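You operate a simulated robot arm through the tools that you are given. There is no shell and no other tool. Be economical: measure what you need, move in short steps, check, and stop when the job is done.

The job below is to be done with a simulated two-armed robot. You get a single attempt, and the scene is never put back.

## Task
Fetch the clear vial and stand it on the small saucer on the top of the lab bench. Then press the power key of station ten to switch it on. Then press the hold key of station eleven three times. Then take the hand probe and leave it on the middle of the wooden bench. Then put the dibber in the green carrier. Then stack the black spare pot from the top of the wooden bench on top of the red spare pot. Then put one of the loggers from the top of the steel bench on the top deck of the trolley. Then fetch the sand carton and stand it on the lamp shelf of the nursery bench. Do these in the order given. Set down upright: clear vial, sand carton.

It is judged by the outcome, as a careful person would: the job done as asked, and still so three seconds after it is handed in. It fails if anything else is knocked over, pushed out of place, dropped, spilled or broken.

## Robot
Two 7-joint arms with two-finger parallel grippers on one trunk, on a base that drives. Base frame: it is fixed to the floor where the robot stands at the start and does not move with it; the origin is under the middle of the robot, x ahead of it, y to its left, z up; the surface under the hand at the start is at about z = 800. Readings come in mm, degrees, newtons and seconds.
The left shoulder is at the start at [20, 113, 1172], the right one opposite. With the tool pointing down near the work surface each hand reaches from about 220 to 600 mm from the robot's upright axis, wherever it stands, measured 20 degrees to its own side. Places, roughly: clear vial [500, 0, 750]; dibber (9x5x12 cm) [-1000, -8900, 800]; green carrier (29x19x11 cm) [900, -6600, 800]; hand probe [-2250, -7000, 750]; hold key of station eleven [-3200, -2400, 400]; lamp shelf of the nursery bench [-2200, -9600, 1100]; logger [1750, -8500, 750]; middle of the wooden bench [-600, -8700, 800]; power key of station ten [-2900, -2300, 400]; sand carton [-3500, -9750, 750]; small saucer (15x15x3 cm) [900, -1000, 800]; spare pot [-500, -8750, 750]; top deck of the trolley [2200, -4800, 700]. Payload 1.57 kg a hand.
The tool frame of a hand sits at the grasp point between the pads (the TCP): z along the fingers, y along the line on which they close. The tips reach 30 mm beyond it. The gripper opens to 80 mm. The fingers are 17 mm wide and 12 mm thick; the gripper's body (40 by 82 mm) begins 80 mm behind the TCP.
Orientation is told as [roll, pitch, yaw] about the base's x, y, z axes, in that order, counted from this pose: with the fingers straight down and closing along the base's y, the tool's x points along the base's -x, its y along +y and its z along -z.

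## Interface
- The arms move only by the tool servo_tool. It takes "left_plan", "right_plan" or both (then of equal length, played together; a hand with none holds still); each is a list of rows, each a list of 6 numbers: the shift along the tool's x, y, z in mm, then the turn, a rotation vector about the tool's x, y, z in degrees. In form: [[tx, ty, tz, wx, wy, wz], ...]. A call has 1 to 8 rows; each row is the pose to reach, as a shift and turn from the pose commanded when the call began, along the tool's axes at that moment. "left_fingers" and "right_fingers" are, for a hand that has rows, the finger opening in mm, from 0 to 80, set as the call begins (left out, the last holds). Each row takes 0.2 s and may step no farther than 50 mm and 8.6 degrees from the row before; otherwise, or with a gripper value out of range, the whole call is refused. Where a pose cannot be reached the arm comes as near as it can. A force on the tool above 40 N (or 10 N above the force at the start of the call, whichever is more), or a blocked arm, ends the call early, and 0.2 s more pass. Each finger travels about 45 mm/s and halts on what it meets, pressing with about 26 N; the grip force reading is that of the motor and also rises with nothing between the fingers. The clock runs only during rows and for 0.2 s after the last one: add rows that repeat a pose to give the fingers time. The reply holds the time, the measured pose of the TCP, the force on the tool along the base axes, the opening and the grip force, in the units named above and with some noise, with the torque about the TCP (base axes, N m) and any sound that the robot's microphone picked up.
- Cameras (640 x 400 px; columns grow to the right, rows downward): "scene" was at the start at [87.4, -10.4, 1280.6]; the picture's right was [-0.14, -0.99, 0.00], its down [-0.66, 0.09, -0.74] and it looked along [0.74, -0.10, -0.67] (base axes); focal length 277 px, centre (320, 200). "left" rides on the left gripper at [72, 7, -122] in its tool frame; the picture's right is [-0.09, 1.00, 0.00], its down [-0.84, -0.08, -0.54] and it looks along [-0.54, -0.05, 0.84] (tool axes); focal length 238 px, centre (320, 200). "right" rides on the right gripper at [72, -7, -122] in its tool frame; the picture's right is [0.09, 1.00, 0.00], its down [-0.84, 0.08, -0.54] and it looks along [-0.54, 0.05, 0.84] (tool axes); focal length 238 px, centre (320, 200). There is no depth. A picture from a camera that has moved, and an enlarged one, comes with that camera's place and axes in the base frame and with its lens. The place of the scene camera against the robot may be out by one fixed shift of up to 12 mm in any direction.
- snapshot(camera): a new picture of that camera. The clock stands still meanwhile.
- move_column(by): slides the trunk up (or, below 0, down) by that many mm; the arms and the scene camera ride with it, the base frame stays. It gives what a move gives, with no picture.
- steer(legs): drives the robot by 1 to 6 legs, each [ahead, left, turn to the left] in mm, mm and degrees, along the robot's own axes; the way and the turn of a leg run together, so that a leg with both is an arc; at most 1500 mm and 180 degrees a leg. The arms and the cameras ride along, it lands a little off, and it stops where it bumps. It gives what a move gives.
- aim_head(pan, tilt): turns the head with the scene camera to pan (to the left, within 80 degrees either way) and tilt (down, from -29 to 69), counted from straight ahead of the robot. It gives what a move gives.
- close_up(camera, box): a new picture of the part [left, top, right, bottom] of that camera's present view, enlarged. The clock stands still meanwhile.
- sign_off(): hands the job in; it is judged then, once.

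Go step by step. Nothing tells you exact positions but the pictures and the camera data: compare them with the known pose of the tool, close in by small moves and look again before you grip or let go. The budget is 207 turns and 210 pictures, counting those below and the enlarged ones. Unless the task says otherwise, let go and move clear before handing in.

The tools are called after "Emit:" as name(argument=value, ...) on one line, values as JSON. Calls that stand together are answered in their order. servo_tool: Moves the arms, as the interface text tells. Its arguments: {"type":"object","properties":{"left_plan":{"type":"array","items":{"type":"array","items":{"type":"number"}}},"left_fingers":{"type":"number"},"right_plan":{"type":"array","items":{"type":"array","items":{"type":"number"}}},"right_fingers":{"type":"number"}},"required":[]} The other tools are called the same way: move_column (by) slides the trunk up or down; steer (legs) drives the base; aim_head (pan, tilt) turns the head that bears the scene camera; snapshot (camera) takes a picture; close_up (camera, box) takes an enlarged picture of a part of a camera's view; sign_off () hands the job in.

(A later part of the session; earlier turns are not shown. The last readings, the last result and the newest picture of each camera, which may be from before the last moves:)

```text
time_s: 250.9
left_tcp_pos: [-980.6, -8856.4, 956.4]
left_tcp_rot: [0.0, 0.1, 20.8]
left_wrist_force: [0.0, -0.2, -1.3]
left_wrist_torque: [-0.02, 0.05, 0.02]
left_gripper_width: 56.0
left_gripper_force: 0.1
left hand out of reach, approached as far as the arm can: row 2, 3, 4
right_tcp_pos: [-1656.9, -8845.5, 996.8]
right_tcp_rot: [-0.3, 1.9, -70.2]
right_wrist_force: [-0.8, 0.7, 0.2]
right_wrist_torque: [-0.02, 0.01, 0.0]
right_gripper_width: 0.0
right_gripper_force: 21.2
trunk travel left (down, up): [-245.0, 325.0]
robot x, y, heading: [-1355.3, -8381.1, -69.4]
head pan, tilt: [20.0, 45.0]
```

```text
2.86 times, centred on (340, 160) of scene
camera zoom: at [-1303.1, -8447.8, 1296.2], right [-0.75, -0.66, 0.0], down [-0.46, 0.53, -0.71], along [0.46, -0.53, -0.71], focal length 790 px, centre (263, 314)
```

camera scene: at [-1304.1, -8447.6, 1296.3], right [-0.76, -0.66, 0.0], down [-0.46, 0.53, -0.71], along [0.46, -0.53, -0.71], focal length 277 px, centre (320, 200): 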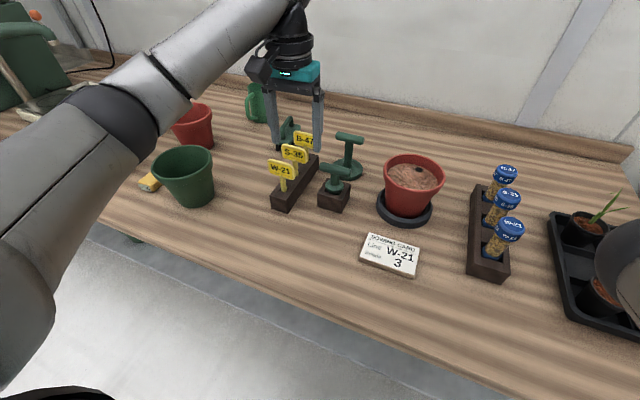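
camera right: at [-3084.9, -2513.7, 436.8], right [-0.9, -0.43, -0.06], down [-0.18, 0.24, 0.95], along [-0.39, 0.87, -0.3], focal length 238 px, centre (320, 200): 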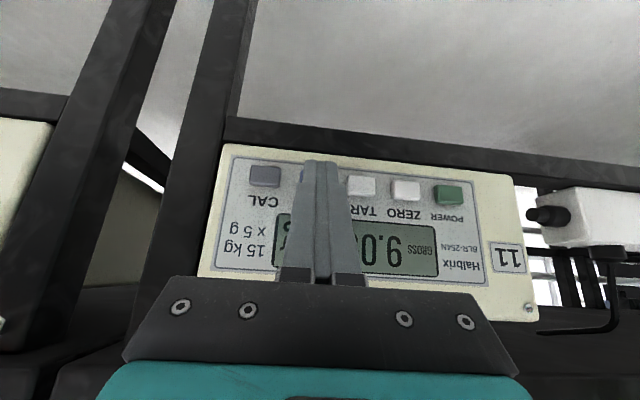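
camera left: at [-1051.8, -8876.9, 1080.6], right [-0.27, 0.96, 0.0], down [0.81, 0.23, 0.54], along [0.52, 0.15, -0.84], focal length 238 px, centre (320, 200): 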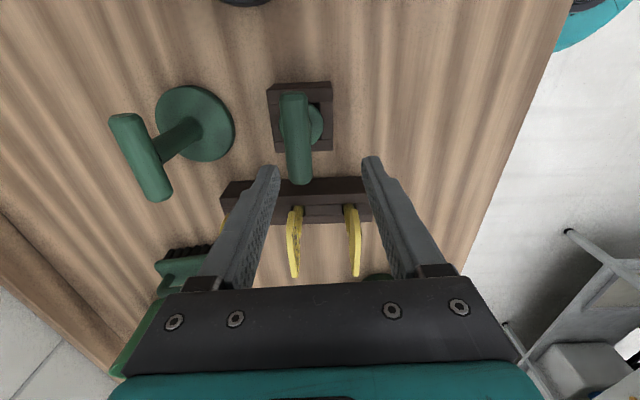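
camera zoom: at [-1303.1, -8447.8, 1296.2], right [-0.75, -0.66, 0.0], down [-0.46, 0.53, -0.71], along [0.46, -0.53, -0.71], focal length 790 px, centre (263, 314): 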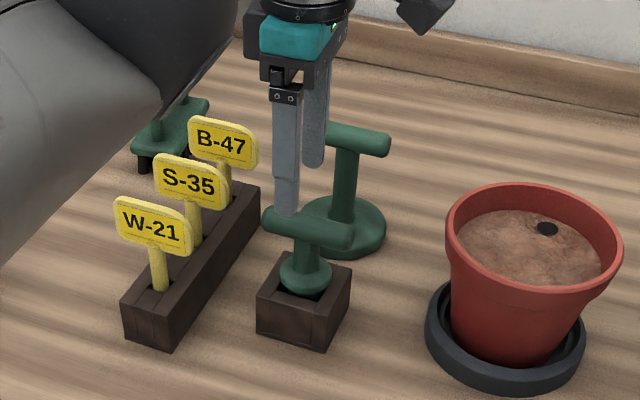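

The arm is just short of reach. Since the bar is round, I can tilt the hand 18° forward, which brings the wrist back and gains the missing 20 mm.

Emit:
servo_tool(left_plan=[[1, -2, 0, 6, 0, 0], [3, -8, 0, 12, 0, 0], [5, -15, 0, 18, 0, 0], [4, -21, 0, 18, 0, 0]])

Emit:
snapshot(camera="left")

Emit:
close_up(camera="scene", box=[260, 90, 420, 230])

```text
time_s: 251.9
left_tcp_pos: [-965.0, -8918.4, 955.3]
left_tcp_rot: [-18.0, 0.0, 20.9]
left_wrist_force: [0.0, -0.3, -0.3]
left_wrist_torque: [0.01, 0.03, 0.02]
left_gripper_width: 56.0
left_gripper_force: 0.1
left hand out of reach, approached as far as the arm can: row 1, 2, 3, 4
right_tcp_pos: [-1656.7, -8845.1, 997.2]
right_tcp_rot: [-0.1, 1.7, -70.3]
right_wrist_force: [-0.3, 0.3, 0.2]
right_wrist_torque: [0.0, -0.02, -0.01]
right_gripper_width: 0.0
right_gripper_force: 21.1
trunk travel left (down, up): [-245.0, 325.0]
robot x, y, heading: [-1355.0, -8378.5, -69.1]
head pan, tilt: [20.0, 45.0]
```

```text
101 pictures are left
camera left: at [-1049.2, -8903.5, 1070.9], right [-0.25, 0.92, -0.31], down [0.75, 0.39, 0.54], along [0.61, -0.09, -0.78], focal length 238 px, centre (320, 200)
```

left: 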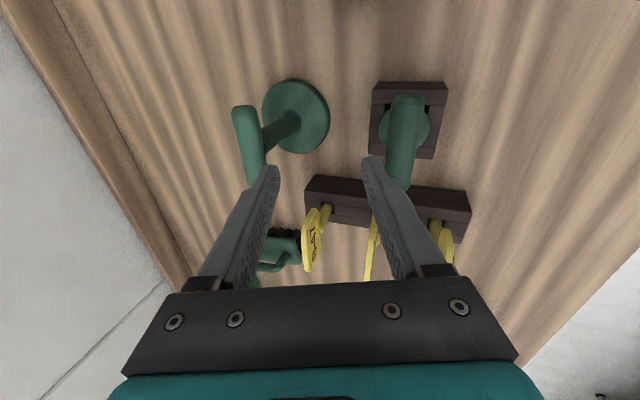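

```text
2.86 times, centred on (340, 160) of scene
camera zoom: at [-1304.0, -8447.5, 1296.3], right [-0.75, -0.66, 0.0], down [-0.46, 0.53, -0.71], along [0.46, -0.53, -0.71], focal length 790 px, centre (263, 314)
```

zoom: 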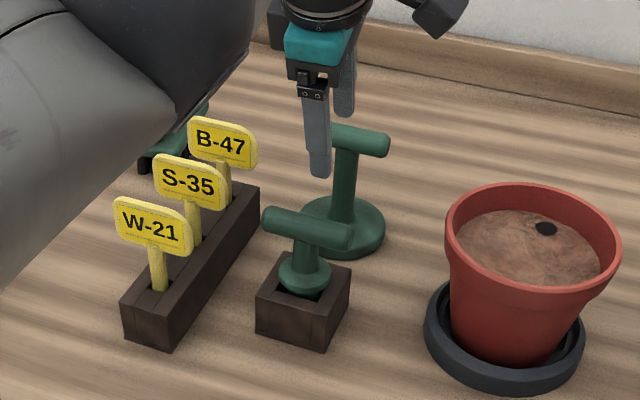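

Emit:
servo_tool(left_plan=[[0, 21, -6.8, 0, 0, 0], [0, 41.8, -13.6, 0, 0, 0], [0, 52.6, 19.7, 0, 0, 0], [0, 52.6, 19.7, 0, 0, 0]])

Emit:
snapshot(camera="left")

Emit:
close_up(camera="scene", box=[260, 90, 420, 230])

```text
time_s: 252.9
left_tcp_pos: [-965.4, -8914.3, 916.6]
left_tcp_rot: [-18.0, 0.0, 21.0]
left_wrist_force: [0.0, 0.1, 0.0]
left_wrist_torque: [0.01, 0.01, 0.01]
left_gripper_width: 55.8
left_gripper_force: 0.0
left hand out of reach, approached as far as the arm can: row 1, 2, 3, 4
right_tcp_pos: [-1656.3, -8845.1, 997.4]
right_tcp_rot: [-0.1, 1.7, -70.2]
right_wrist_force: [0.2, 0.8, 0.4]
right_wrist_torque: [0.01, 0.0, 0.02]
right_gripper_width: 0.1
right_gripper_force: 20.8
trunk travel left (down, up): [-245.0, 325.0]
robot x, y, heading: [-1353.2, -8377.6, -69.0]
head pan, tilt: [20.0, 45.0]
```

```text
99 pictures are left
camera left: at [-1049.9, -8899.5, 1032.0], right [-0.25, 0.92, -0.31], down [0.75, 0.39, 0.54], along [0.61, -0.09, -0.78], focal length 238 px, centre (320, 200)
```

left: 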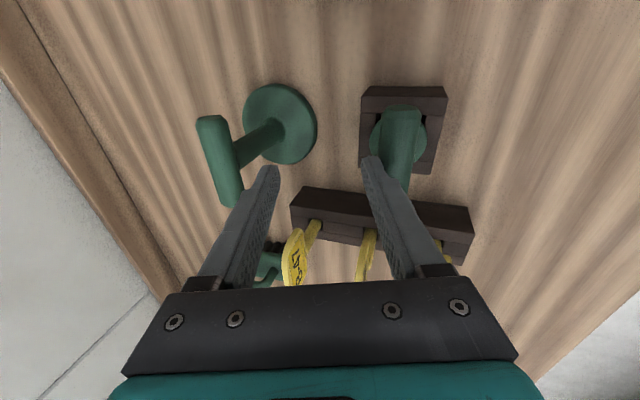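

```text
2.86 times, centred on (340, 160) of scene
camera zoom: at [-1304.1, -8447.5, 1296.3], right [-0.75, -0.66, 0.0], down [-0.46, 0.53, -0.71], along [0.46, -0.53, -0.71], focal length 790 px, centre (263, 314)
```

zoom: 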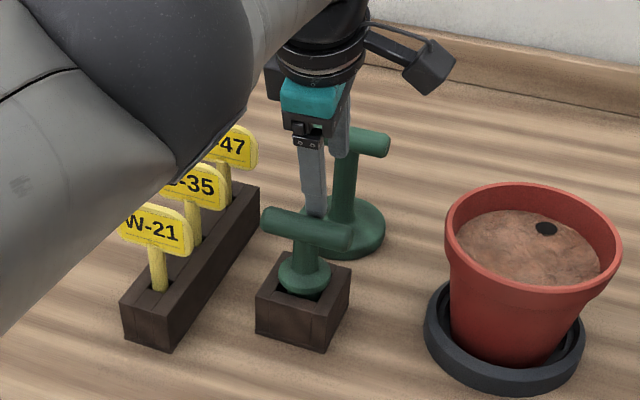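

The wrist is near a joint limit here, but the pose itself is fine — the base can do the 40 mm backward shift instead.

Emit:
steer(legs=[[-40, 0, 0]])

Emit:
snapshot(camera="left")

Emit:
close_up(camera="scene", box=[260, 70, 420, 210])

```text
time_s: 253.8
left_tcp_pos: [-981.9, -8878.7, 919.6]
left_tcp_rot: [-18.3, 0.0, 20.8]
left_wrist_force: [2.2, -6.6, 12.8]
left_wrist_torque: [0.06, -0.01, -0.01]
left_gripper_width: 46.6
left_gripper_force: 0.0
right_tcp_pos: [-1672.2, -8809.4, 998.1]
right_tcp_rot: [-0.2, 1.7, -70.3]
right_wrist_force: [0.1, 0.2, -0.2]
right_wrist_torque: [0.02, 0.01, 0.0]
right_gripper_width: 0.0
right_gripper_force: 21.1
trunk travel left (down, up): [-245.0, 325.0]
robot x, y, heading: [-1373.2, -8339.8, -68.9]
head pan, tilt: [20.0, 45.0]
```

```text
97 pictures are left
camera left: at [-1064.8, -8863.4, 1034.9], right [-0.25, 0.92, -0.31], down [0.75, 0.39, 0.54], along [0.61, -0.1, -0.78], focal length 238 px, centre (320, 200)
```

left: 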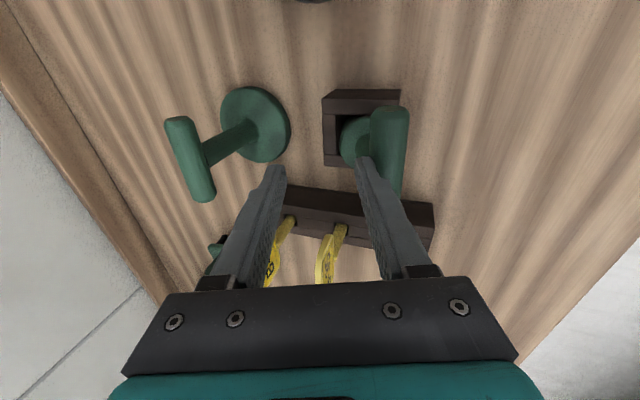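

```text
2.86 times, centred on (340, 140) of scene
camera zoom: at [-1318.7, -8410.4, 1296.5], right [-0.75, -0.66, 0.0], down [-0.46, 0.53, -0.71], along [0.46, -0.53, -0.71], focal length 790 px, centre (263, 371)
```

zoom: 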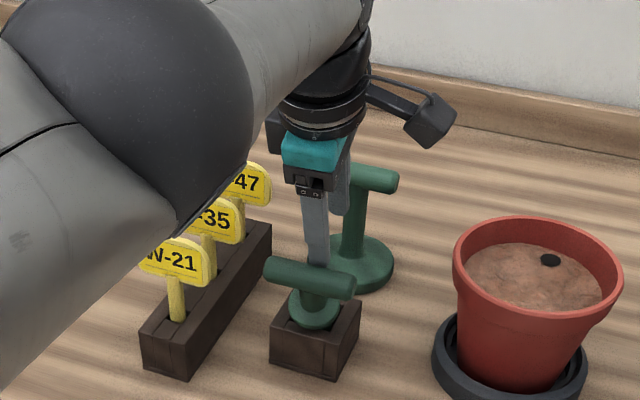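

The rear finger's tip was lower than the bar and nudged the handle, tilting it in its block. I'll undo it by driving forward, then lift the hand and re-approach higher.

Emit:
steer(legs=[[40, 0, 0]])

Emit:
servo_tool(left_plan=[[0, 0, -30, 0, 0, 0], [0, 0, -60, 0, 0, 0], [0, 0, -60, 0, 0, 0]], left_fingers=56)

Emit:
close_up(camera="scene", box=[260, 90, 420, 230])

Emit:
snapshot(camera="left")

```text
time_s: 254.7
left_tcp_pos: [-966.4, -8916.9, 918.7]
left_tcp_rot: [-18.2, 0.2, 20.8]
left_wrist_force: [-0.1, 0.5, 0.4]
left_wrist_torque: [0.0, 0.02, -0.01]
left_gripper_width: 56.0
left_gripper_force: 0.0
right_tcp_pos: [-1656.3, -8846.4, 998.8]
right_tcp_rot: [-0.2, 1.8, -70.2]
right_wrist_force: [-0.5, -0.7, 1.4]
right_wrist_torque: [0.03, 0.0, -0.02]
right_gripper_width: 0.1
right_gripper_force: 21.2
trunk travel left (down, up): [-245.0, 325.0]
robot x, y, heading: [-1355.4, -8379.7, -69.0]
head pan, tilt: [20.0, 45.0]
```

```text
time_s: 255.5
left_tcp_pos: [-964.3, -8919.9, 976.0]
left_tcp_rot: [-18.2, 0.1, 20.8]
left_wrist_force: [0.3, 0.2, -0.4]
left_wrist_torque: [-0.01, 0.03, -0.02]
left_gripper_width: 56.1
left_gripper_force: 0.0
left hand out of reach, approached as far as the arm can: row 1, 2, 3
right_tcp_pos: [-1658.0, -8846.1, 996.5]
right_tcp_rot: [-0.3, 1.9, -70.2]
right_wrist_force: [0.6, 0.6, -0.3]
right_wrist_torque: [0.01, -0.01, -0.01]
right_gripper_width: 0.0
right_gripper_force: 21.4
trunk travel left (down, up): [-245.0, 325.0]
robot x, y, heading: [-1353.7, -8377.3, -68.8]
head pan, tilt: [20.0, 45.0]
```

```text
2.86 times, centred on (340, 160) of scene
camera zoom: at [-1304.1, -8447.5, 1296.2], right [-0.75, -0.66, 0.0], down [-0.46, 0.53, -0.71], along [0.46, -0.53, -0.71], focal length 790 px, centre (263, 314)
```

zoom: 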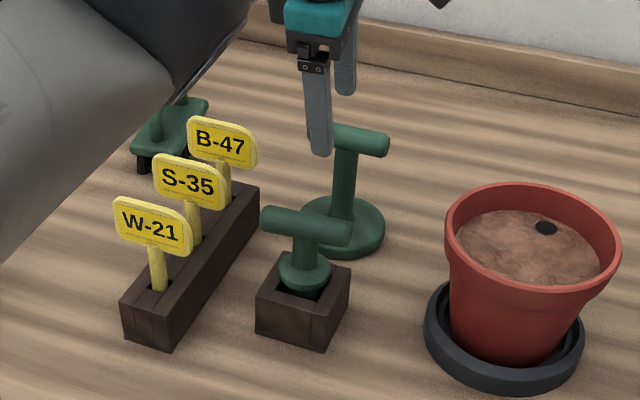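

```text
94 pictures are left
camera left: at [-1048.3, -8904.3, 1090.5], right [-0.25, 0.92, -0.31], down [0.75, 0.39, 0.54], along [0.61, -0.1, -0.78], focal length 238 px, centre (320, 200)
```

left: 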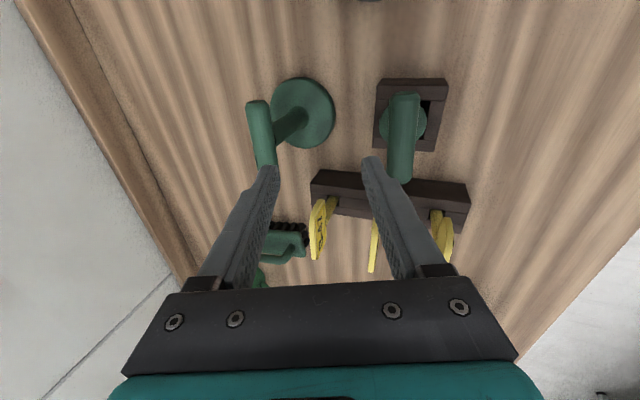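

The dibber stands upright again in its block, unmoved. Its bar is really at z≈870, so with the hand at z=976 I'll drive back 43 mm to be above it and look.

Emit:
steer(legs=[[-43, 0, 0]])

Emit:
snapshot(camera="left")

Emit:
close_up(camera="scene", box=[260, 70, 420, 210])

```text
time_s: 256.4
left_tcp_pos: [-979.2, -8878.1, 975.7]
left_tcp_rot: [-18.3, 0.2, 20.9]
left_wrist_force: [-0.1, 0.0, 0.2]
left_wrist_torque: [-0.03, 0.03, -0.01]
left_gripper_width: 56.0
left_gripper_force: 0.0
right_tcp_pos: [-1673.2, -8803.5, 997.9]
right_tcp_rot: [-0.3, 1.7, -70.1]
right_wrist_force: [-0.8, 0.2, -0.5]
right_wrist_torque: [-0.03, -0.03, 0.03]
right_gripper_width: 0.1
right_gripper_force: 21.5
trunk travel left (down, up): [-245.0, 325.0]
robot x, y, heading: [-1371.6, -8339.3, -69.3]
head pan, tilt: [20.0, 45.0]
```

```text
93 pictures are left
camera left: at [-1063.7, -8862.3, 1090.8], right [-0.25, 0.92, -0.31], down [0.75, 0.39, 0.54], along [0.61, -0.1, -0.78], focal length 238 px, centre (320, 200)
```

left: 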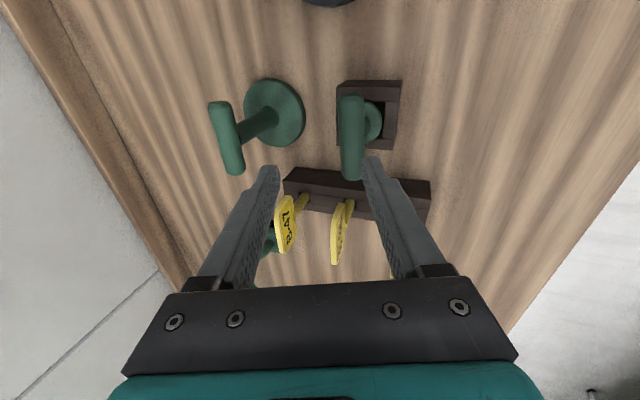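

```text
2.86 times, centred on (340, 140) of scene
camera zoom: at [-1320.1, -8405.6, 1296.4], right [-0.75, -0.66, 0.0], down [-0.46, 0.53, -0.71], along [0.46, -0.53, -0.71], focal length 790 px, centre (263, 371)
```

zoom: 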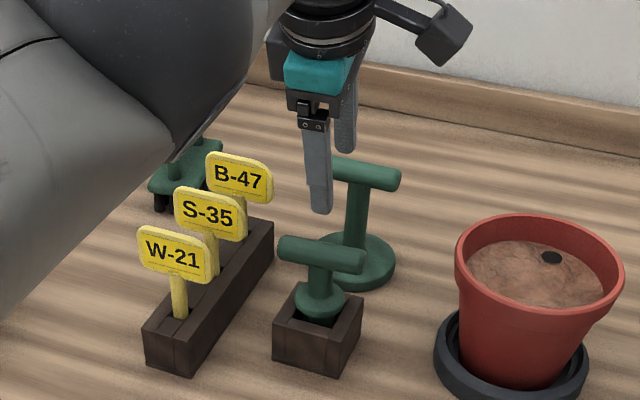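

Triangulation now gives the bar at [-978, -8880, 872], directly under the TCP. I'll open wider for the tilted approach and descend in two stages.

Emit:
servo_tool(left_plan=[[0, 0, 0, 0, 0, 0], [0, 5, 15, 0, 0, 0], [0, 10, 30, 0, 0, 0], [0, 14.5, 45, 0, 0, 0], [0, 14.5, 45, 0, 0, 0]], left_fingers=76)

Emit:
snapshot(camera="left")

Emit:
close_up(camera="scene", box=[260, 70, 420, 210])

```text
time_s: 257.6
left_tcp_pos: [-980.3, -8876.2, 928.1]
left_tcp_rot: [-18.2, 0.1, 20.9]
left_wrist_force: [0.9, -0.4, -0.1]
left_wrist_torque: [0.0, 0.01, -0.04]
left_gripper_width: 76.0
left_gripper_force: 0.0
right_tcp_pos: [-1672.2, -8803.4, 998.3]
right_tcp_rot: [-0.2, 1.7, -70.0]
right_wrist_force: [-0.6, 0.8, -0.9]
right_wrist_torque: [0.0, 0.0, 0.02]
right_gripper_width: 0.2
right_gripper_force: 21.4
trunk travel left (down, up): [-245.0, 325.0]
robot x, y, heading: [-1374.1, -8335.4, -68.9]
head pan, tilt: [20.0, 45.0]
```

```text
91 pictures are left
camera left: at [-1063.6, -8861.2, 1042.5], right [-0.25, 0.92, -0.31], down [0.75, 0.39, 0.54], along [0.61, -0.1, -0.78], focal length 238 px, centre (320, 200)
```

left: 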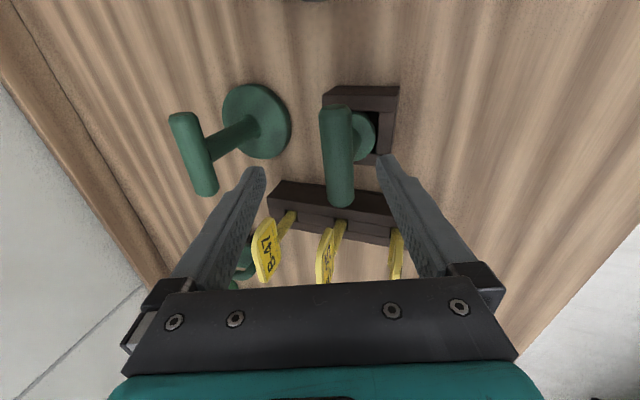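

```text
2.86 times, centred on (340, 140) of scene
camera zoom: at [-1319.7, -8406.4, 1296.3], right [-0.75, -0.66, 0.0], down [-0.46, 0.53, -0.71], along [0.46, -0.53, -0.71], focal length 790 px, centre (263, 371)
```

zoom: 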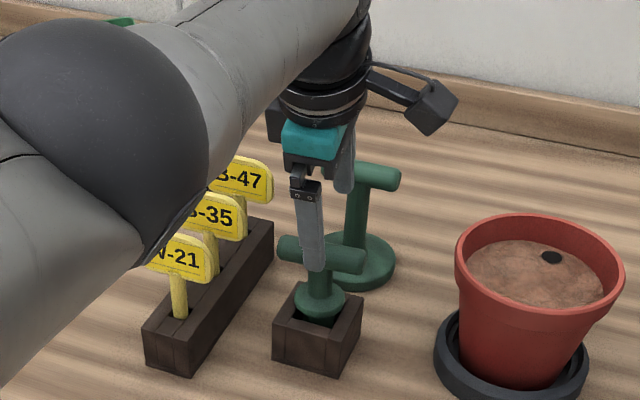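

Emit:
servo_tool(left_plan=[[0, 5, 15, 0, 0, 0], [0, 10, 30, 0, 0, 0], [0, 14, 43, 0, 0, 0], [0, 16.7, 51.4, 0, 0, 0]])

Emit:
snapshot(camera="left")

Emit:
close_up(camera="scene", box=[260, 70, 420, 210])

```text
time_s: 258.6
left_tcp_pos: [-983.7, -8868.8, 875.3]
left_tcp_rot: [-18.2, -0.1, 20.9]
left_wrist_force: [0.0, -0.1, 0.1]
left_wrist_torque: [0.02, 0.0, 0.04]
left_gripper_width: 76.0
left_gripper_force: 0.0
left hand out of reach, approached as far as the arm can: row 1, 2, 3, 4
right_tcp_pos: [-1672.1, -8805.1, 997.1]
right_tcp_rot: [-0.2, 1.8, -70.2]
right_wrist_force: [-0.6, 0.8, 0.3]
right_wrist_torque: [0.0, 0.0, 0.03]
right_gripper_width: 0.0
right_gripper_force: 21.4
trunk travel left (down, up): [-245.0, 325.0]
robot x, y, heading: [-1369.8, -8337.7, -69.1]
head pan, tilt: [20.0, 45.0]
```

```text
89 pictures are left
camera left: at [-1067.3, -8853.1, 989.2], right [-0.25, 0.92, -0.31], down [0.75, 0.39, 0.54], along [0.61, -0.1, -0.78], focal length 238 px, centre (320, 200)
```

left: 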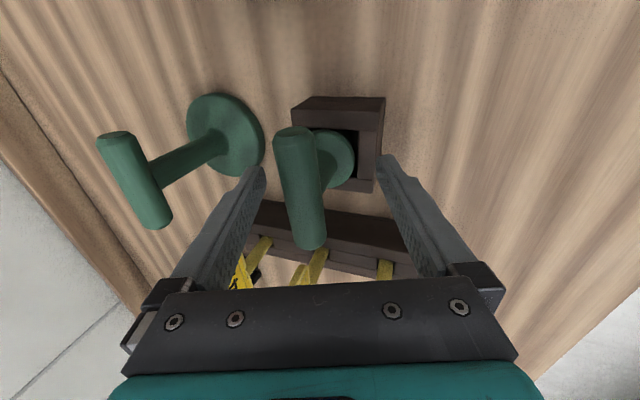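

```text
2.86 times, centred on (340, 140) of scene
camera zoom: at [-1319.8, -8406.5, 1296.3], right [-0.75, -0.66, 0.0], down [-0.46, 0.53, -0.71], along [0.46, -0.53, -0.71], focal length 790 px, centre (263, 371)
```

zoom: 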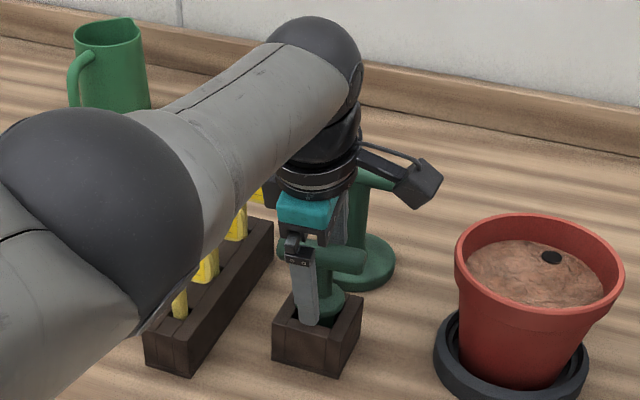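

The bar is about 12 mm forward of the grip centre. I'll nudge the base forward 12 mm before closing.

Emit:
steer(legs=[[12, 0, 0]])

Emit:
snapshot(camera="left")

```text
time_s: 259.3
left_tcp_pos: [-979.2, -8880.2, 873.5]
left_tcp_rot: [-18.1, 0.1, 20.9]
left_wrist_force: [-0.6, -1.0, -0.2]
left_wrist_torque: [0.01, 0.02, -0.01]
left_gripper_width: 76.1
left_gripper_force: 0.0
right_tcp_pos: [-1668.3, -8815.5, 996.9]
right_tcp_rot: [-0.3, 1.8, -70.0]
right_wrist_force: [-0.9, 0.5, -0.4]
right_wrist_torque: [0.06, 0.01, -0.03]
right_gripper_width: 0.0
right_gripper_force: 21.3
trunk travel left (down, up): [-245.0, 325.0]
robot x, y, heading: [-1366.3, -8350.1, -68.8]
head pan, tilt: [20.0, 45.0]
```

```text
87 pictures are left
camera left: at [-1062.8, -8864.6, 989.2], right [-0.25, 0.92, -0.31], down [0.75, 0.39, 0.54], along [0.61, -0.1, -0.78], focal length 238 px, centre (320, 200)
```

left: 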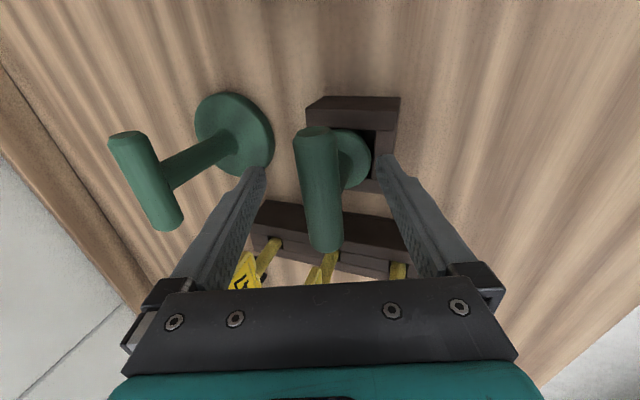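

Centred. Close on the bar.

Emit:
servo_tool(left_plan=[[0, 0, 0, 0, 0, 0], [0, 0, 0, 0, 0, 0], [0, 0, 0, 0, 0, 0], [0, 0, 0, 0, 0, 0], [0, 0, 0, 0, 0, 0]], left_fingers=8)

Emit:
snapshot(camera="left")

```text
time_s: 260.5
left_tcp_pos: [-980.3, -8877.8, 874.7]
left_tcp_rot: [-18.0, 0.1, 20.9]
left_wrist_force: [-3.6, 7.8, 4.9]
left_wrist_torque: [0.57, 0.2, 0.02]
left_gripper_width: 31.9
left_gripper_force: 25.5
right_tcp_pos: [-1668.2, -8814.2, 998.0]
right_tcp_rot: [-0.1, 1.6, -70.1]
right_wrist_force: [0.4, 0.3, 0.0]
right_wrist_torque: [0.0, -0.04, 0.02]
right_gripper_width: 0.2
right_gripper_force: 21.3
trunk travel left (down, up): [-245.0, 325.0]
robot x, y, heading: [-1370.0, -8349.4, -68.8]
head pan, tilt: [20.0, 45.0]
```

```text
86 pictures are left
camera left: at [-1063.5, -8862.8, 990.0], right [-0.25, 0.92, -0.31], down [0.75, 0.39, 0.54], along [0.61, -0.1, -0.78], focal length 238 px, centre (320, 200)
```

left: 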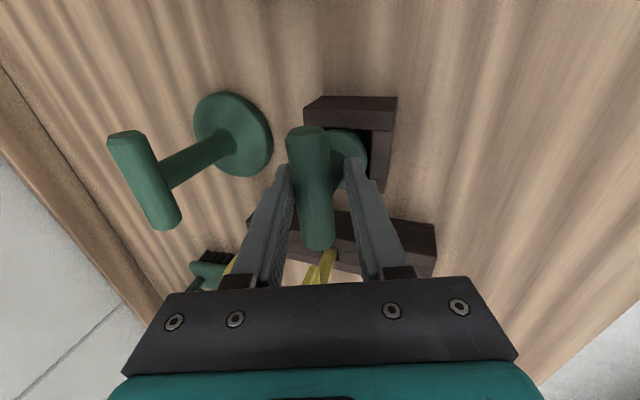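

The tilted rear fingertip meets the stem below the bar. I'll open, raise 18 mm so the tips grip only the bar, and close again.

Emit:
servo_tool(left_plan=[[0, 0, 0, 0, 0, 0], [0, 0, 0, 0, 0, 0], [0, -3, -9, 0, 0, 0], [0, -5.6, -17, 0, 0, 0], [0, -5.6, -17, 0, 0, 0]], left_fingers=60)

Emit:
snapshot(camera="left")

```text
time_s: 261.7
left_tcp_pos: [-978.6, -8879.7, 891.2]
left_tcp_rot: [-18.2, 0.1, 20.9]
left_wrist_force: [-0.2, -0.8, 0.7]
left_wrist_torque: [-0.02, 0.02, -0.03]
left_gripper_width: 59.9
left_gripper_force: 0.0
right_tcp_pos: [-1667.7, -8815.4, 997.3]
right_tcp_rot: [-0.2, 1.7, -70.1]
right_wrist_force: [0.2, -0.1, 0.5]
right_wrist_torque: [-0.01, -0.02, 0.02]
right_gripper_width: 0.0
right_gripper_force: 21.9
trunk travel left (down, up): [-245.0, 325.0]
robot x, y, heading: [-1368.8, -8347.3, -69.0]
head pan, tilt: [20.0, 45.0]
```

```text
85 pictures are left
camera left: at [-1062.8, -8864.2, 1007.0], right [-0.25, 0.92, -0.31], down [0.75, 0.39, 0.54], along [0.61, -0.1, -0.78], focal length 238 px, centre (320, 200)
```

left: 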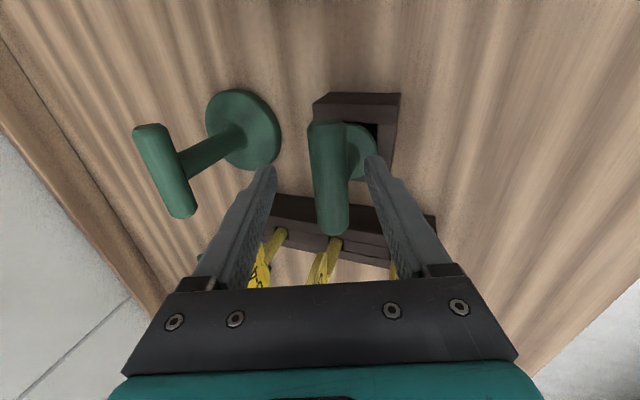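

Emit:
servo_tool(left_plan=[[0, 6, 0, 0, 0, 0], [0, 6, 0, 0, 0, 0]])

Emit:
servo_tool(left_plan=[[0, 0, 0, 0, 0, 0], [0, 0, 0, 0, 0, 0], [0, 0, 0, 0, 0, 0], [0, 0, 0, 0, 0, 0]], left_fingers=8)

Emit:
snapshot(camera="left")

```text
time_s: 262.3
left_tcp_pos: [-981.7, -8874.8, 890.4]
left_tcp_rot: [-18.2, 0.1, 21.0]
left_wrist_force: [0.3, -0.6, -0.4]
left_wrist_torque: [-0.02, -0.01, 0.0]
left_gripper_width: 60.2
left_gripper_force: 0.0
right_tcp_pos: [-1668.4, -8815.1, 996.8]
right_tcp_rot: [-0.1, 1.7, -70.1]
right_wrist_force: [0.0, 0.5, -0.2]
right_wrist_torque: [0.01, 0.0, 0.01]
right_gripper_width: 0.0
right_gripper_force: 20.7
trunk travel left (down, up): [-245.0, 325.0]
robot x, y, heading: [-1366.3, -8348.0, -69.0]
head pan, tilt: [20.0, 45.0]
```

```text
time_s: 263.3
left_tcp_pos: [-980.8, -8874.6, 890.7]
left_tcp_rot: [-18.3, 0.1, 20.9]
left_wrist_force: [-0.4, 1.7, 0.8]
left_wrist_torque: [0.2, 0.06, 0.01]
left_gripper_width: 25.9
left_gripper_force: 25.6
right_tcp_pos: [-1668.0, -8814.8, 996.5]
right_tcp_rot: [-0.2, 1.7, -70.2]
right_wrist_force: [0.6, -1.1, 0.4]
right_wrist_torque: [0.01, 0.01, -0.01]
right_gripper_width: 0.0
right_gripper_force: 21.5
trunk travel left (down, up): [-245.0, 325.0]
robot x, y, heading: [-1366.8, -8350.3, -69.3]
head pan, tilt: [20.0, 45.0]
```

```text
84 pictures are left
camera left: at [-1065.3, -8858.7, 1005.8], right [-0.25, 0.92, -0.31], down [0.75, 0.39, 0.54], along [0.61, -0.1, -0.78], focal length 238 px, centre (320, 200)
```

left: 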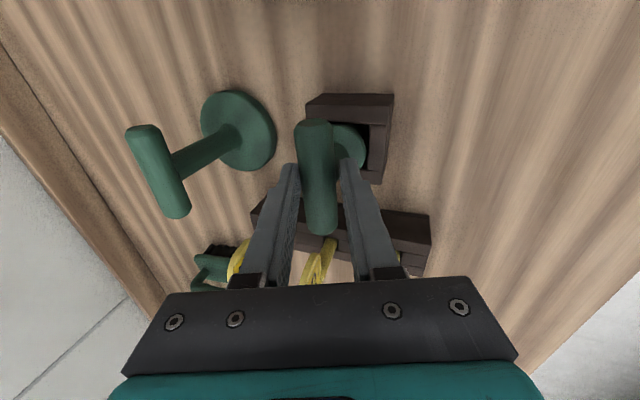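

Gripping the bar at 26 mm. I'll lift perfectly vertically with the trunk and check.

Emit:
move_column(by=60)

Emit:
snapshot(camera="scene")

Emit:
snapshot(camera="left")

```text
time_s: 264.3
left_tcp_pos: [-982.2, -8874.6, 951.3]
left_tcp_rot: [-18.1, 0.0, 20.8]
left_wrist_force: [-1.0, 0.0, -0.6]
left_wrist_torque: [-0.04, 0.01, 0.0]
left_gripper_width: 22.8
left_gripper_force: 26.0
right_tcp_pos: [-1669.0, -8816.3, 1056.3]
right_tcp_rot: [-0.3, 1.8, -70.1]
right_wrist_force: [-0.3, 0.2, -0.4]
right_wrist_torque: [0.05, -0.04, -0.01]
right_gripper_width: 0.0
right_gripper_force: 21.3
trunk travel left (down, up): [-305.0, 265.0]
robot x, y, heading: [-1370.3, -8346.1, -68.8]
head pan, tilt: [20.0, 45.0]
```

```text
83 pictures are left
camera scene: at [-1315.4, -8417.7, 1356.2], right [-0.75, -0.66, 0.0], down [-0.46, 0.53, -0.71], along [0.46, -0.53, -0.71], focal length 277 px, centre (320, 200)
```

scene: 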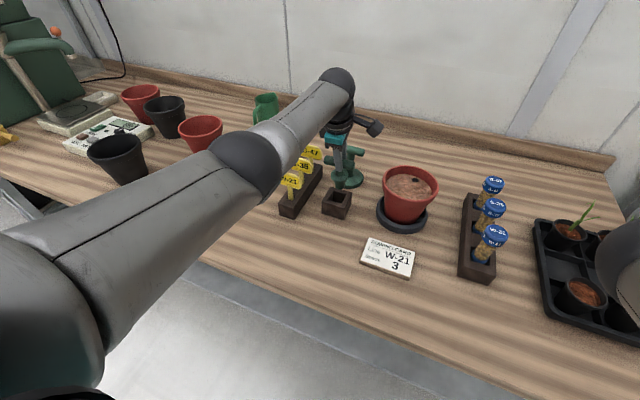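

```text
82 pictures are left
camera left: at [-1065.2, -8859.2, 1065.5], right [-0.25, 0.92, -0.31], down [0.75, 0.39, 0.54], along [0.61, -0.1, -0.78], focal length 238 px, centre (320, 200)
```

left: 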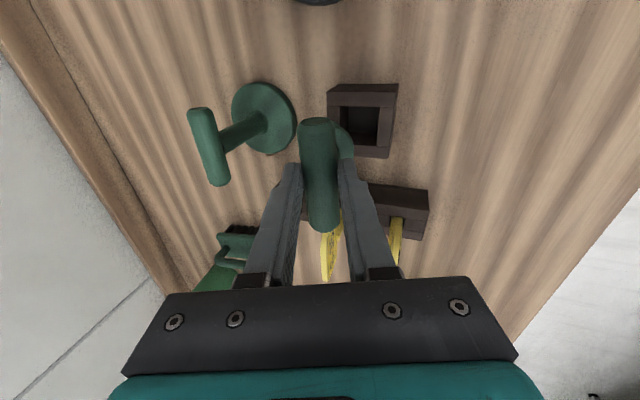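

The dibber is free and its block stayed. I'll raise it further, straighten the hand and fold the arm back to a travel pose.

Emit:
move_column(by=140)

Emit:
servo_tool(left_plan=[[0, 8, -10, -6, 0, 0], [0, 16, -20, -12, 0, 0], [0, 22, -28, -18, 0, 0]])

Emit:
servo_tool(left_plan=[[0, 25, 0, 0, 0, 8.2], [0, 50, 0, 0, 0, 16.4], [0, 75, 0, 0, 0, 24.6], [0, 100, 0, 0, 0, 32.8], [0, 125, 0, 0, 0, 41], [0, 150, 0, 0, 0, 49.2], [0, 175, 0, 0, 0, 57.4], [0, 200, 0, 0, 0, 65.6]])

Emit:
snapshot(camera="left")

```text
time_s: 266.0
left_tcp_pos: [-981.1, -8874.7, 1089.7]
left_tcp_rot: [-18.1, 0.1, 21.0]
left_wrist_force: [-0.8, 0.4, -1.1]
left_wrist_torque: [-0.01, 0.02, 0.02]
left_gripper_width: 22.7
left_gripper_force: 26.1
right_tcp_pos: [-1668.0, -8815.5, 1196.6]
right_tcp_rot: [-0.2, 1.8, -70.1]
right_wrist_force: [0.0, -1.0, 0.3]
right_wrist_torque: [0.02, 0.0, 0.0]
right_gripper_width: 0.3
right_gripper_force: 21.6
trunk travel left (down, up): [-445.0, 125.0]
robot x, y, heading: [-1364.9, -8348.3, -69.2]
head pan, tilt: [20.0, 45.0]
```

```text
time_s: 266.8
left_tcp_pos: [-999.1, -8823.9, 1113.7]
left_tcp_rot: [0.0, 0.1, 20.9]
left_wrist_force: [-1.0, -0.6, -1.0]
left_wrist_torque: [0.03, 0.0, 0.0]
left_gripper_width: 23.0
left_gripper_force: 26.1
left hand out of reach, approached as far as the arm can: row 2, 3
right_tcp_pos: [-1668.3, -8816.8, 1196.7]
right_tcp_rot: [-0.2, 1.7, -70.1]
right_wrist_force: [0.6, 0.5, -0.4]
right_wrist_torque: [0.0, -0.04, -0.02]
right_gripper_width: 0.0
right_gripper_force: 20.9
trunk travel left (down, up): [-445.0, 125.0]
robot x, y, heading: [-1369.5, -8344.1, -69.3]
head pan, tilt: [20.0, 45.0]
```

```text
time_s: 268.6
left_tcp_pos: [-1069.7, -8635.2, 1111.4]
left_tcp_rot: [-0.1, 0.0, -44.9]
left_wrist_force: [-0.6, 0.0, -0.2]
left_wrist_torque: [0.03, -0.03, 0.01]
left_gripper_width: 22.6
left_gripper_force: 26.7
right_tcp_pos: [-1668.6, -8814.8, 1197.0]
right_tcp_rot: [-0.2, 1.7, -70.1]
right_wrist_force: [-0.2, 0.4, -0.7]
right_wrist_torque: [-0.02, -0.02, 0.01]
right_gripper_width: 0.0
right_gripper_force: 21.1
trunk travel left (down, up): [-445.0, 125.0]
robot x, y, heading: [-1365.1, -8346.3, -69.1]
head pan, tilt: [20.0, 45.0]
```

```text
81 pictures are left
camera left: at [-1116.7, -8579.8, 1233.9], right [0.77, 0.64, 0.0], down [0.54, -0.64, 0.54], along [0.35, -0.42, -0.84], focal length 238 px, centre (320, 200)
```

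left: 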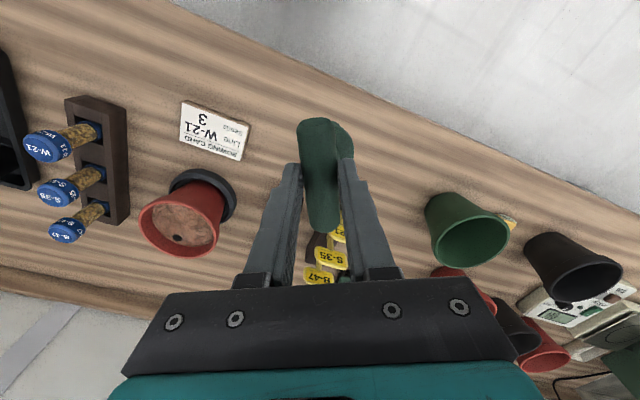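

Good travel pose. Next the green carrier at about [900, -6600]: I'll back up, turn round, and slide along the aisle between the benches.

Emit:
steer(legs=[[-110, 0, 0], [0, 0, 90], [0, 0, 90], [0, -1400, 0]])

Emit:
aim_head(pan=-40, tilt=25)

Emit:
snapshot(camera="scene")

```text
time_s: 284.1
left_tcp_pos: [-346.2, -7472.6, 1110.8]
left_tcp_rot: [-0.1, -0.2, 134.2]
left_wrist_force: [0.2, 0.1, -1.0]
left_wrist_torque: [0.03, 0.01, 0.01]
left_gripper_width: 22.8
left_gripper_force: 25.9
right_tcp_pos: [255.4, -7305.6, 1196.9]
right_tcp_rot: [-0.2, 1.7, 108.8]
right_wrist_force: [0.4, 0.0, -0.1]
right_wrist_torque: [0.0, -0.02, 0.01]
right_gripper_width: 0.3
right_gripper_force: 21.3
trunk travel left (down, up): [-445.0, 125.0]
robot x, y, heading: [-52.4, -7767.5, 110.1]
head pan, tilt: [20.0, 45.0]
```

```text
time_s: 285.4
left_tcp_pos: [-346.0, -7472.0, 1109.4]
left_tcp_rot: [-0.1, -0.2, 134.3]
left_wrist_force: [0.3, -0.6, -0.6]
left_wrist_torque: [-0.02, -0.01, 0.0]
left_gripper_width: 22.6
left_gripper_force: 26.5
right_tcp_pos: [255.2, -7305.1, 1198.5]
right_tcp_rot: [-0.2, 1.7, 108.8]
right_wrist_force: [0.5, -0.2, 0.8]
right_wrist_torque: [0.02, 0.01, -0.01]
right_gripper_width: 0.0
right_gripper_force: 21.0
trunk travel left (down, up): [-445.0, 125.0]
robot x, y, heading: [-50.9, -7766.8, 109.8]
head pan, tilt: [-40.0, 25.0]
```

```text
80 pictures are left
camera scene: at [-31.1, -7669.9, 1526.8], right [0.94, -0.34, 0.0], down [-0.14, -0.4, -0.91], along [0.31, 0.85, -0.42], focal length 277 px, centre (320, 200)
```

scene: 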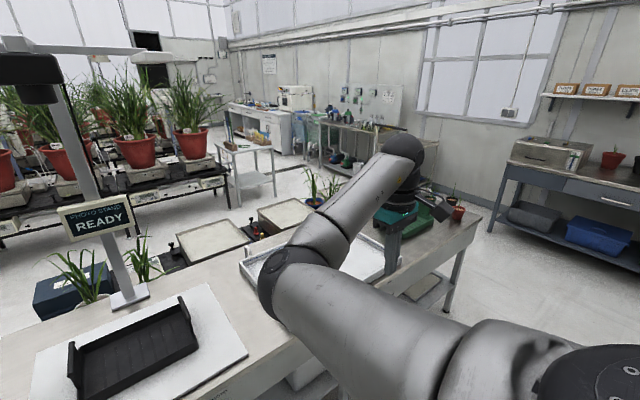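

The carrier is at the bench's far end, half hidden by my right hand. I continue sliding right.

Emit:
steer(legs=[[0, -1490, 1]])

Emit:
aim_head(pan=15, tilt=40)

Emit:
snapshot(camera="scene")

```text
time_s: 292.8
left_tcp_pos: [1048.4, -6962.1, 1111.2]
left_tcp_rot: [-0.1, -0.1, 134.6]
left_wrist_force: [-0.3, -0.6, -0.7]
left_wrist_torque: [0.0, -0.03, -0.03]
left_gripper_width: 22.8
left_gripper_force: 25.9
right_tcp_pos: [1649.7, -6790.6, 1197.4]
right_tcp_rot: [-0.2, 1.7, 109.1]
right_wrist_force: [-0.1, -1.0, -0.2]
right_wrist_torque: [0.02, 0.04, 0.02]
right_gripper_width: 0.0
right_gripper_force: 21.5
trunk travel left (down, up): [-445.0, 125.0]
robot x, y, heading: [1343.7, -7250.8, 110.4]
head pan, tilt: [-40.0, 25.0]
```

```text
time_s: 294.0
left_tcp_pos: [1049.2, -6961.6, 1111.6]
left_tcp_rot: [-0.1, 0.0, 134.5]
left_wrist_force: [0.9, -0.2, -0.5]
left_wrist_torque: [0.0, 0.02, 0.0]
left_gripper_width: 22.8
left_gripper_force: 25.9
right_tcp_pos: [1650.5, -6791.2, 1196.9]
right_tcp_rot: [-0.2, 1.7, 109.1]
right_wrist_force: [0.2, 0.4, -0.8]
right_wrist_torque: [-0.02, -0.01, 0.03]
right_gripper_width: 0.1
right_gripper_force: 21.3
trunk travel left (down, up): [-445.0, 125.0]
robot x, y, heading: [1343.3, -7257.2, 110.4]
head pan, tilt: [15.0, 40.0]
```

```text
79 pictures are left
camera scene: at [1285.2, -7174.6, 1503.5], right [0.82, 0.58, 0.0], down [0.37, -0.52, -0.77], along [-0.44, 0.63, -0.64], focal length 277 px, centre (320, 200)
```

scene: 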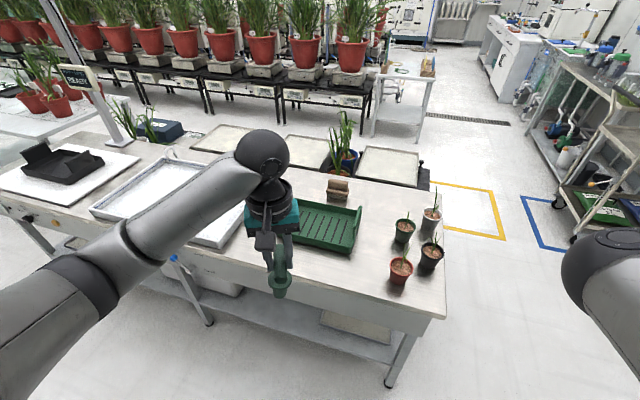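

The carrier is a slatted green crate at about [907, -6603]. I'll drive in and look closely.

Emit:
steer(legs=[[290, 0, 0]])

Emit:
snapshot(camera="scene")

Emit:
snapshot(camera="left")

```text
time_s: 296.0
left_tcp_pos: [950.6, -6688.7, 1110.3]
left_tcp_rot: [-0.1, -0.1, 134.2]
left_wrist_force: [0.4, 0.2, -1.0]
left_wrist_torque: [-0.02, -0.02, 0.02]
left_gripper_width: 22.9
left_gripper_force: 25.9
right_tcp_pos: [1553.1, -6521.1, 1196.4]
right_tcp_rot: [-0.2, 1.8, 108.7]
right_wrist_force: [0.1, -0.1, 0.4]
right_wrist_torque: [-0.04, -0.01, 0.01]
right_gripper_width: 0.0
right_gripper_force: 21.7
trunk travel left (down, up): [-445.0, 125.0]
robot x, y, heading: [1248.0, -6986.1, 109.8]
head pan, tilt: [15.0, 40.0]
```

```text
78 pictures are left
camera scene: at [1186.1, -6902.4, 1503.5], right [0.82, 0.57, 0.0], down [0.37, -0.53, -0.77], along [-0.44, 0.63, -0.64], focal length 277 px, centre (320, 200)
```

scene: 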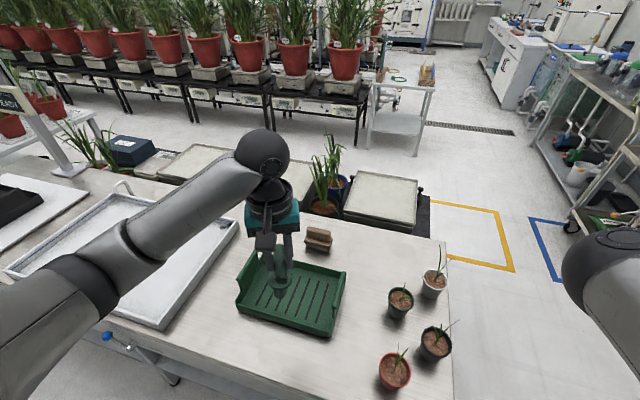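

```text
77 pictures are left
camera left: at [996.0, -6745.4, 1233.6], right [-0.78, -0.63, 0.0], down [-0.53, 0.65, 0.54], along [-0.34, 0.42, -0.84], focal length 238 px, centre (320, 200)
```

left: 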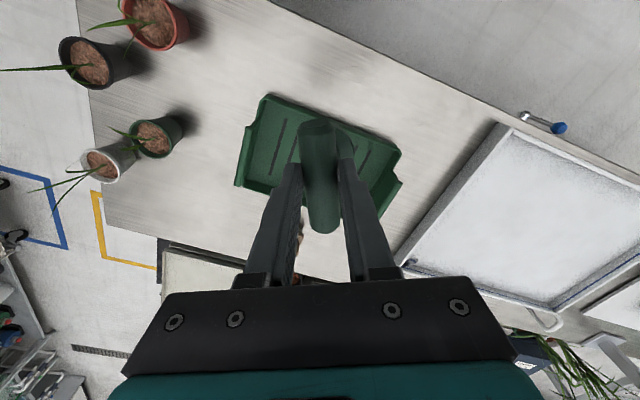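

The crate is a shallow tray aligned with the bench. I'll move above its middle, then lower so the dibber's tip touches and lay it down along the tray's length.

Emit:
servo_tool(left_plan=[[-40, 5, 0, 0, 0, 0], [-80, 10, 0, 0, 0, 0], [-117, 16, 0, 0, 0, 0], [-117, 16, 45, 0, 0, 0], [-117, 16, 90, 0, 0, 0], [-117, 16, 135, 0, 0, 0]])

Emit:
snapshot(camera="left")

Emit:
close_up(camera="scene", box=[200, 200, 380, 360])

```text
time_s: 297.4
left_tcp_pos: [857.6, -6619.8, 977.4]
left_tcp_rot: [-0.1, -0.2, 134.1]
left_wrist_force: [0.0, 0.4, -1.2]
left_wrist_torque: [0.01, 0.0, -0.01]
left_gripper_width: 22.8
left_gripper_force: 25.8
right_tcp_pos: [1553.9, -6521.5, 1197.9]
right_tcp_rot: [-0.2, 1.7, 108.7]
right_wrist_force: [0.5, -0.8, -1.8]
right_wrist_torque: [-0.04, -0.02, 0.02]
right_gripper_width: 0.3
right_gripper_force: 21.9
trunk travel left (down, up): [-445.0, 125.0]
robot x, y, heading: [1244.1, -6983.0, 110.1]
head pan, tilt: [15.0, 40.0]
```

```text
76 pictures are left
camera left: at [902.9, -6676.5, 1100.0], right [-0.78, -0.63, 0.0], down [-0.53, 0.65, 0.55], along [-0.34, 0.43, -0.84], focal length 238 px, centre (320, 200)
```

left: 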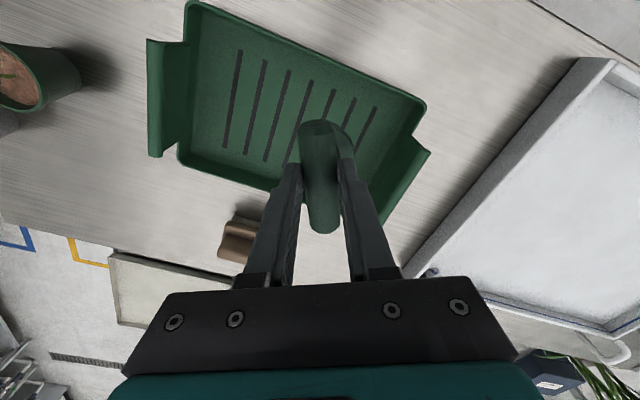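

```text
2.50 times, centred on (290, 280) of scene
camera zoom: at [1186.5, -6903.2, 1503.5], right [0.82, 0.57, 0.0], down [0.37, -0.53, -0.77], along [-0.44, 0.63, -0.64], focal length 691 px, centre (395, 0)
```

zoom: 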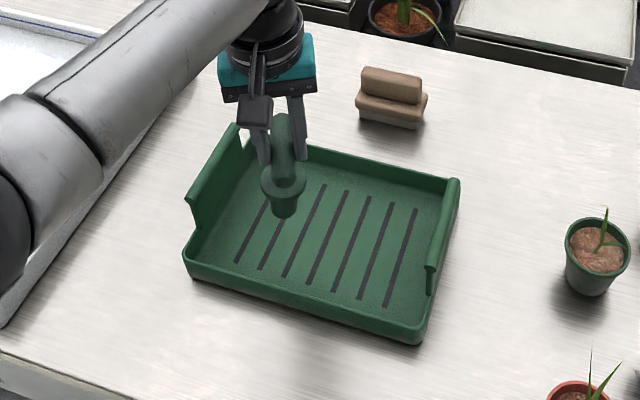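

Emit:
servo_tool(left_plan=[[0, 0, 20, 0, 0, 0], [0, 0, 40, 0, 0, 0], [0, 0, 48, 0, 0, 0]])

Emit:
close_up(camera="scene", box=[200, 200, 380, 360])

Emit:
servo_tool(left_plan=[[0, 0, 5, 0, 0, 0], [0, 0, 10, 0, 0, 0], [0, 0, 14, 0, 0, 0]])

Emit:
close_up(camera="scene", box=[200, 200, 380, 360])

```text
time_s: 298.2
left_tcp_pos: [859.6, -6617.7, 927.7]
left_tcp_rot: [-0.1, -0.2, 134.0]
left_wrist_force: [-0.3, 0.1, -1.0]
left_wrist_torque: [0.0, 0.01, 0.04]
left_gripper_width: 22.6
left_gripper_force: 26.1
right_tcp_pos: [1554.6, -6522.8, 1198.0]
right_tcp_rot: [-0.2, 1.7, 108.6]
right_wrist_force: [1.1, 0.3, -0.2]
right_wrist_torque: [0.02, 0.0, 0.0]
right_gripper_width: 0.0
right_gripper_force: 20.9
trunk travel left (down, up): [-445.0, 125.0]
robot x, y, heading: [1240.2, -6983.5, 110.1]
head pan, tilt: [15.0, 40.0]
```

```text
2.50 times, centred on (290, 280) of scene
camera zoom: at [1186.4, -6903.1, 1503.5], right [0.82, 0.57, 0.0], down [0.37, -0.53, -0.77], along [-0.44, 0.63, -0.64], focal length 691 px, centre (395, 0)
```

zoom: 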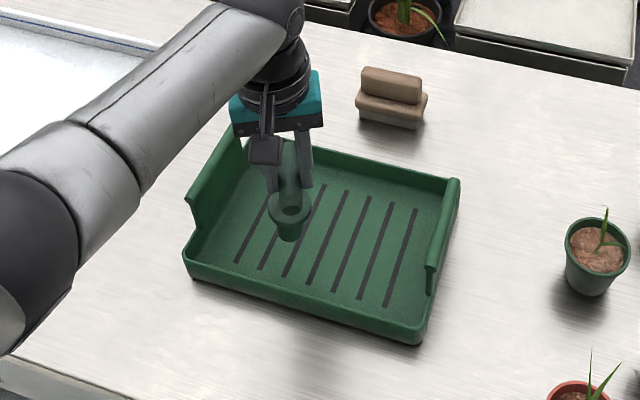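

```text
time_s: 299.0
left_tcp_pos: [858.3, -6616.5, 914.5]
left_tcp_rot: [0.0, -0.1, 134.0]
left_wrist_force: [0.9, -0.2, -0.9]
left_wrist_torque: [0.02, -0.02, -0.05]
left_gripper_width: 22.9
left_gripper_force: 25.6
right_tcp_pos: [1552.8, -6522.0, 1197.5]
right_tcp_rot: [-0.2, 1.7, 108.7]
right_wrist_force: [0.3, -0.5, 0.5]
right_wrist_torque: [0.0, 0.03, 0.02]
right_gripper_width: 0.0
right_gripper_force: 21.9
trunk travel left (down, up): [-445.0, 125.0]
robot x, y, heading: [1242.9, -6981.5, 109.9]
head pan, tilt: [15.0, 40.0]
```

```text
2.50 times, centred on (290, 280) of scene
camera zoom: at [1186.4, -6903.2, 1503.5], right [0.82, 0.57, 0.0], down [0.37, -0.53, -0.77], along [-0.44, 0.63, -0.64], focal length 691 px, centre (395, 0)
```

zoom: 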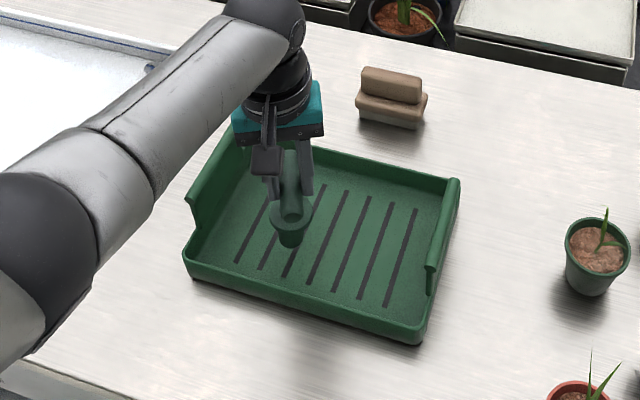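

Emit:
servo_tool(left_plan=[[0, 0, 4, 0, 0, 0], [0, 0, 8, 0, 0, 0], [0, 0, 12, 0, 0, 0], [0, 0, 16, 0, 0, 0], [0, 0, 20, 0, 0, 0], [0, 0, 24, 0, 0, 0]])

Emit:
close_up(camera="scene", box=[200, 200, 380, 360])

```text
time_s: 300.4
left_tcp_pos: [859.0, -6614.2, 892.8]
left_tcp_rot: [-0.4, -0.4, 134.1]
left_wrist_force: [3.0, -5.5, 28.6]
left_wrist_torque: [-0.63, -0.34, -0.01]
left_gripper_width: 23.0
left_gripper_force: 25.9
right_tcp_pos: [1556.7, -6522.2, 1198.7]
right_tcp_rot: [-0.1, 1.6, 108.7]
right_wrist_force: [-0.6, 0.0, -0.8]
right_wrist_torque: [0.01, -0.01, 0.01]
right_gripper_width: 0.0
right_gripper_force: 21.4
trunk travel left (down, up): [-445.0, 125.0]
robot x, y, heading: [1248.3, -6982.2, 109.8]
head pan, tilt: [15.0, 40.0]
```

```text
2.50 times, centred on (290, 280) of scene
camera zoom: at [1188.9, -6905.7, 1504.1], right [0.82, 0.57, 0.0], down [0.37, -0.53, -0.77], along [-0.44, 0.63, -0.64], focal length 691 px, centre (395, 0)
```

zoom: 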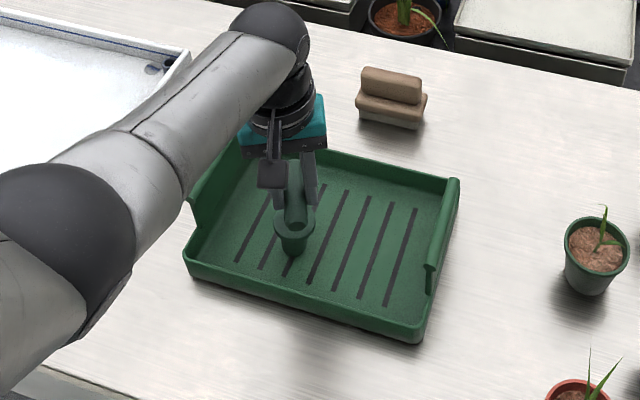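

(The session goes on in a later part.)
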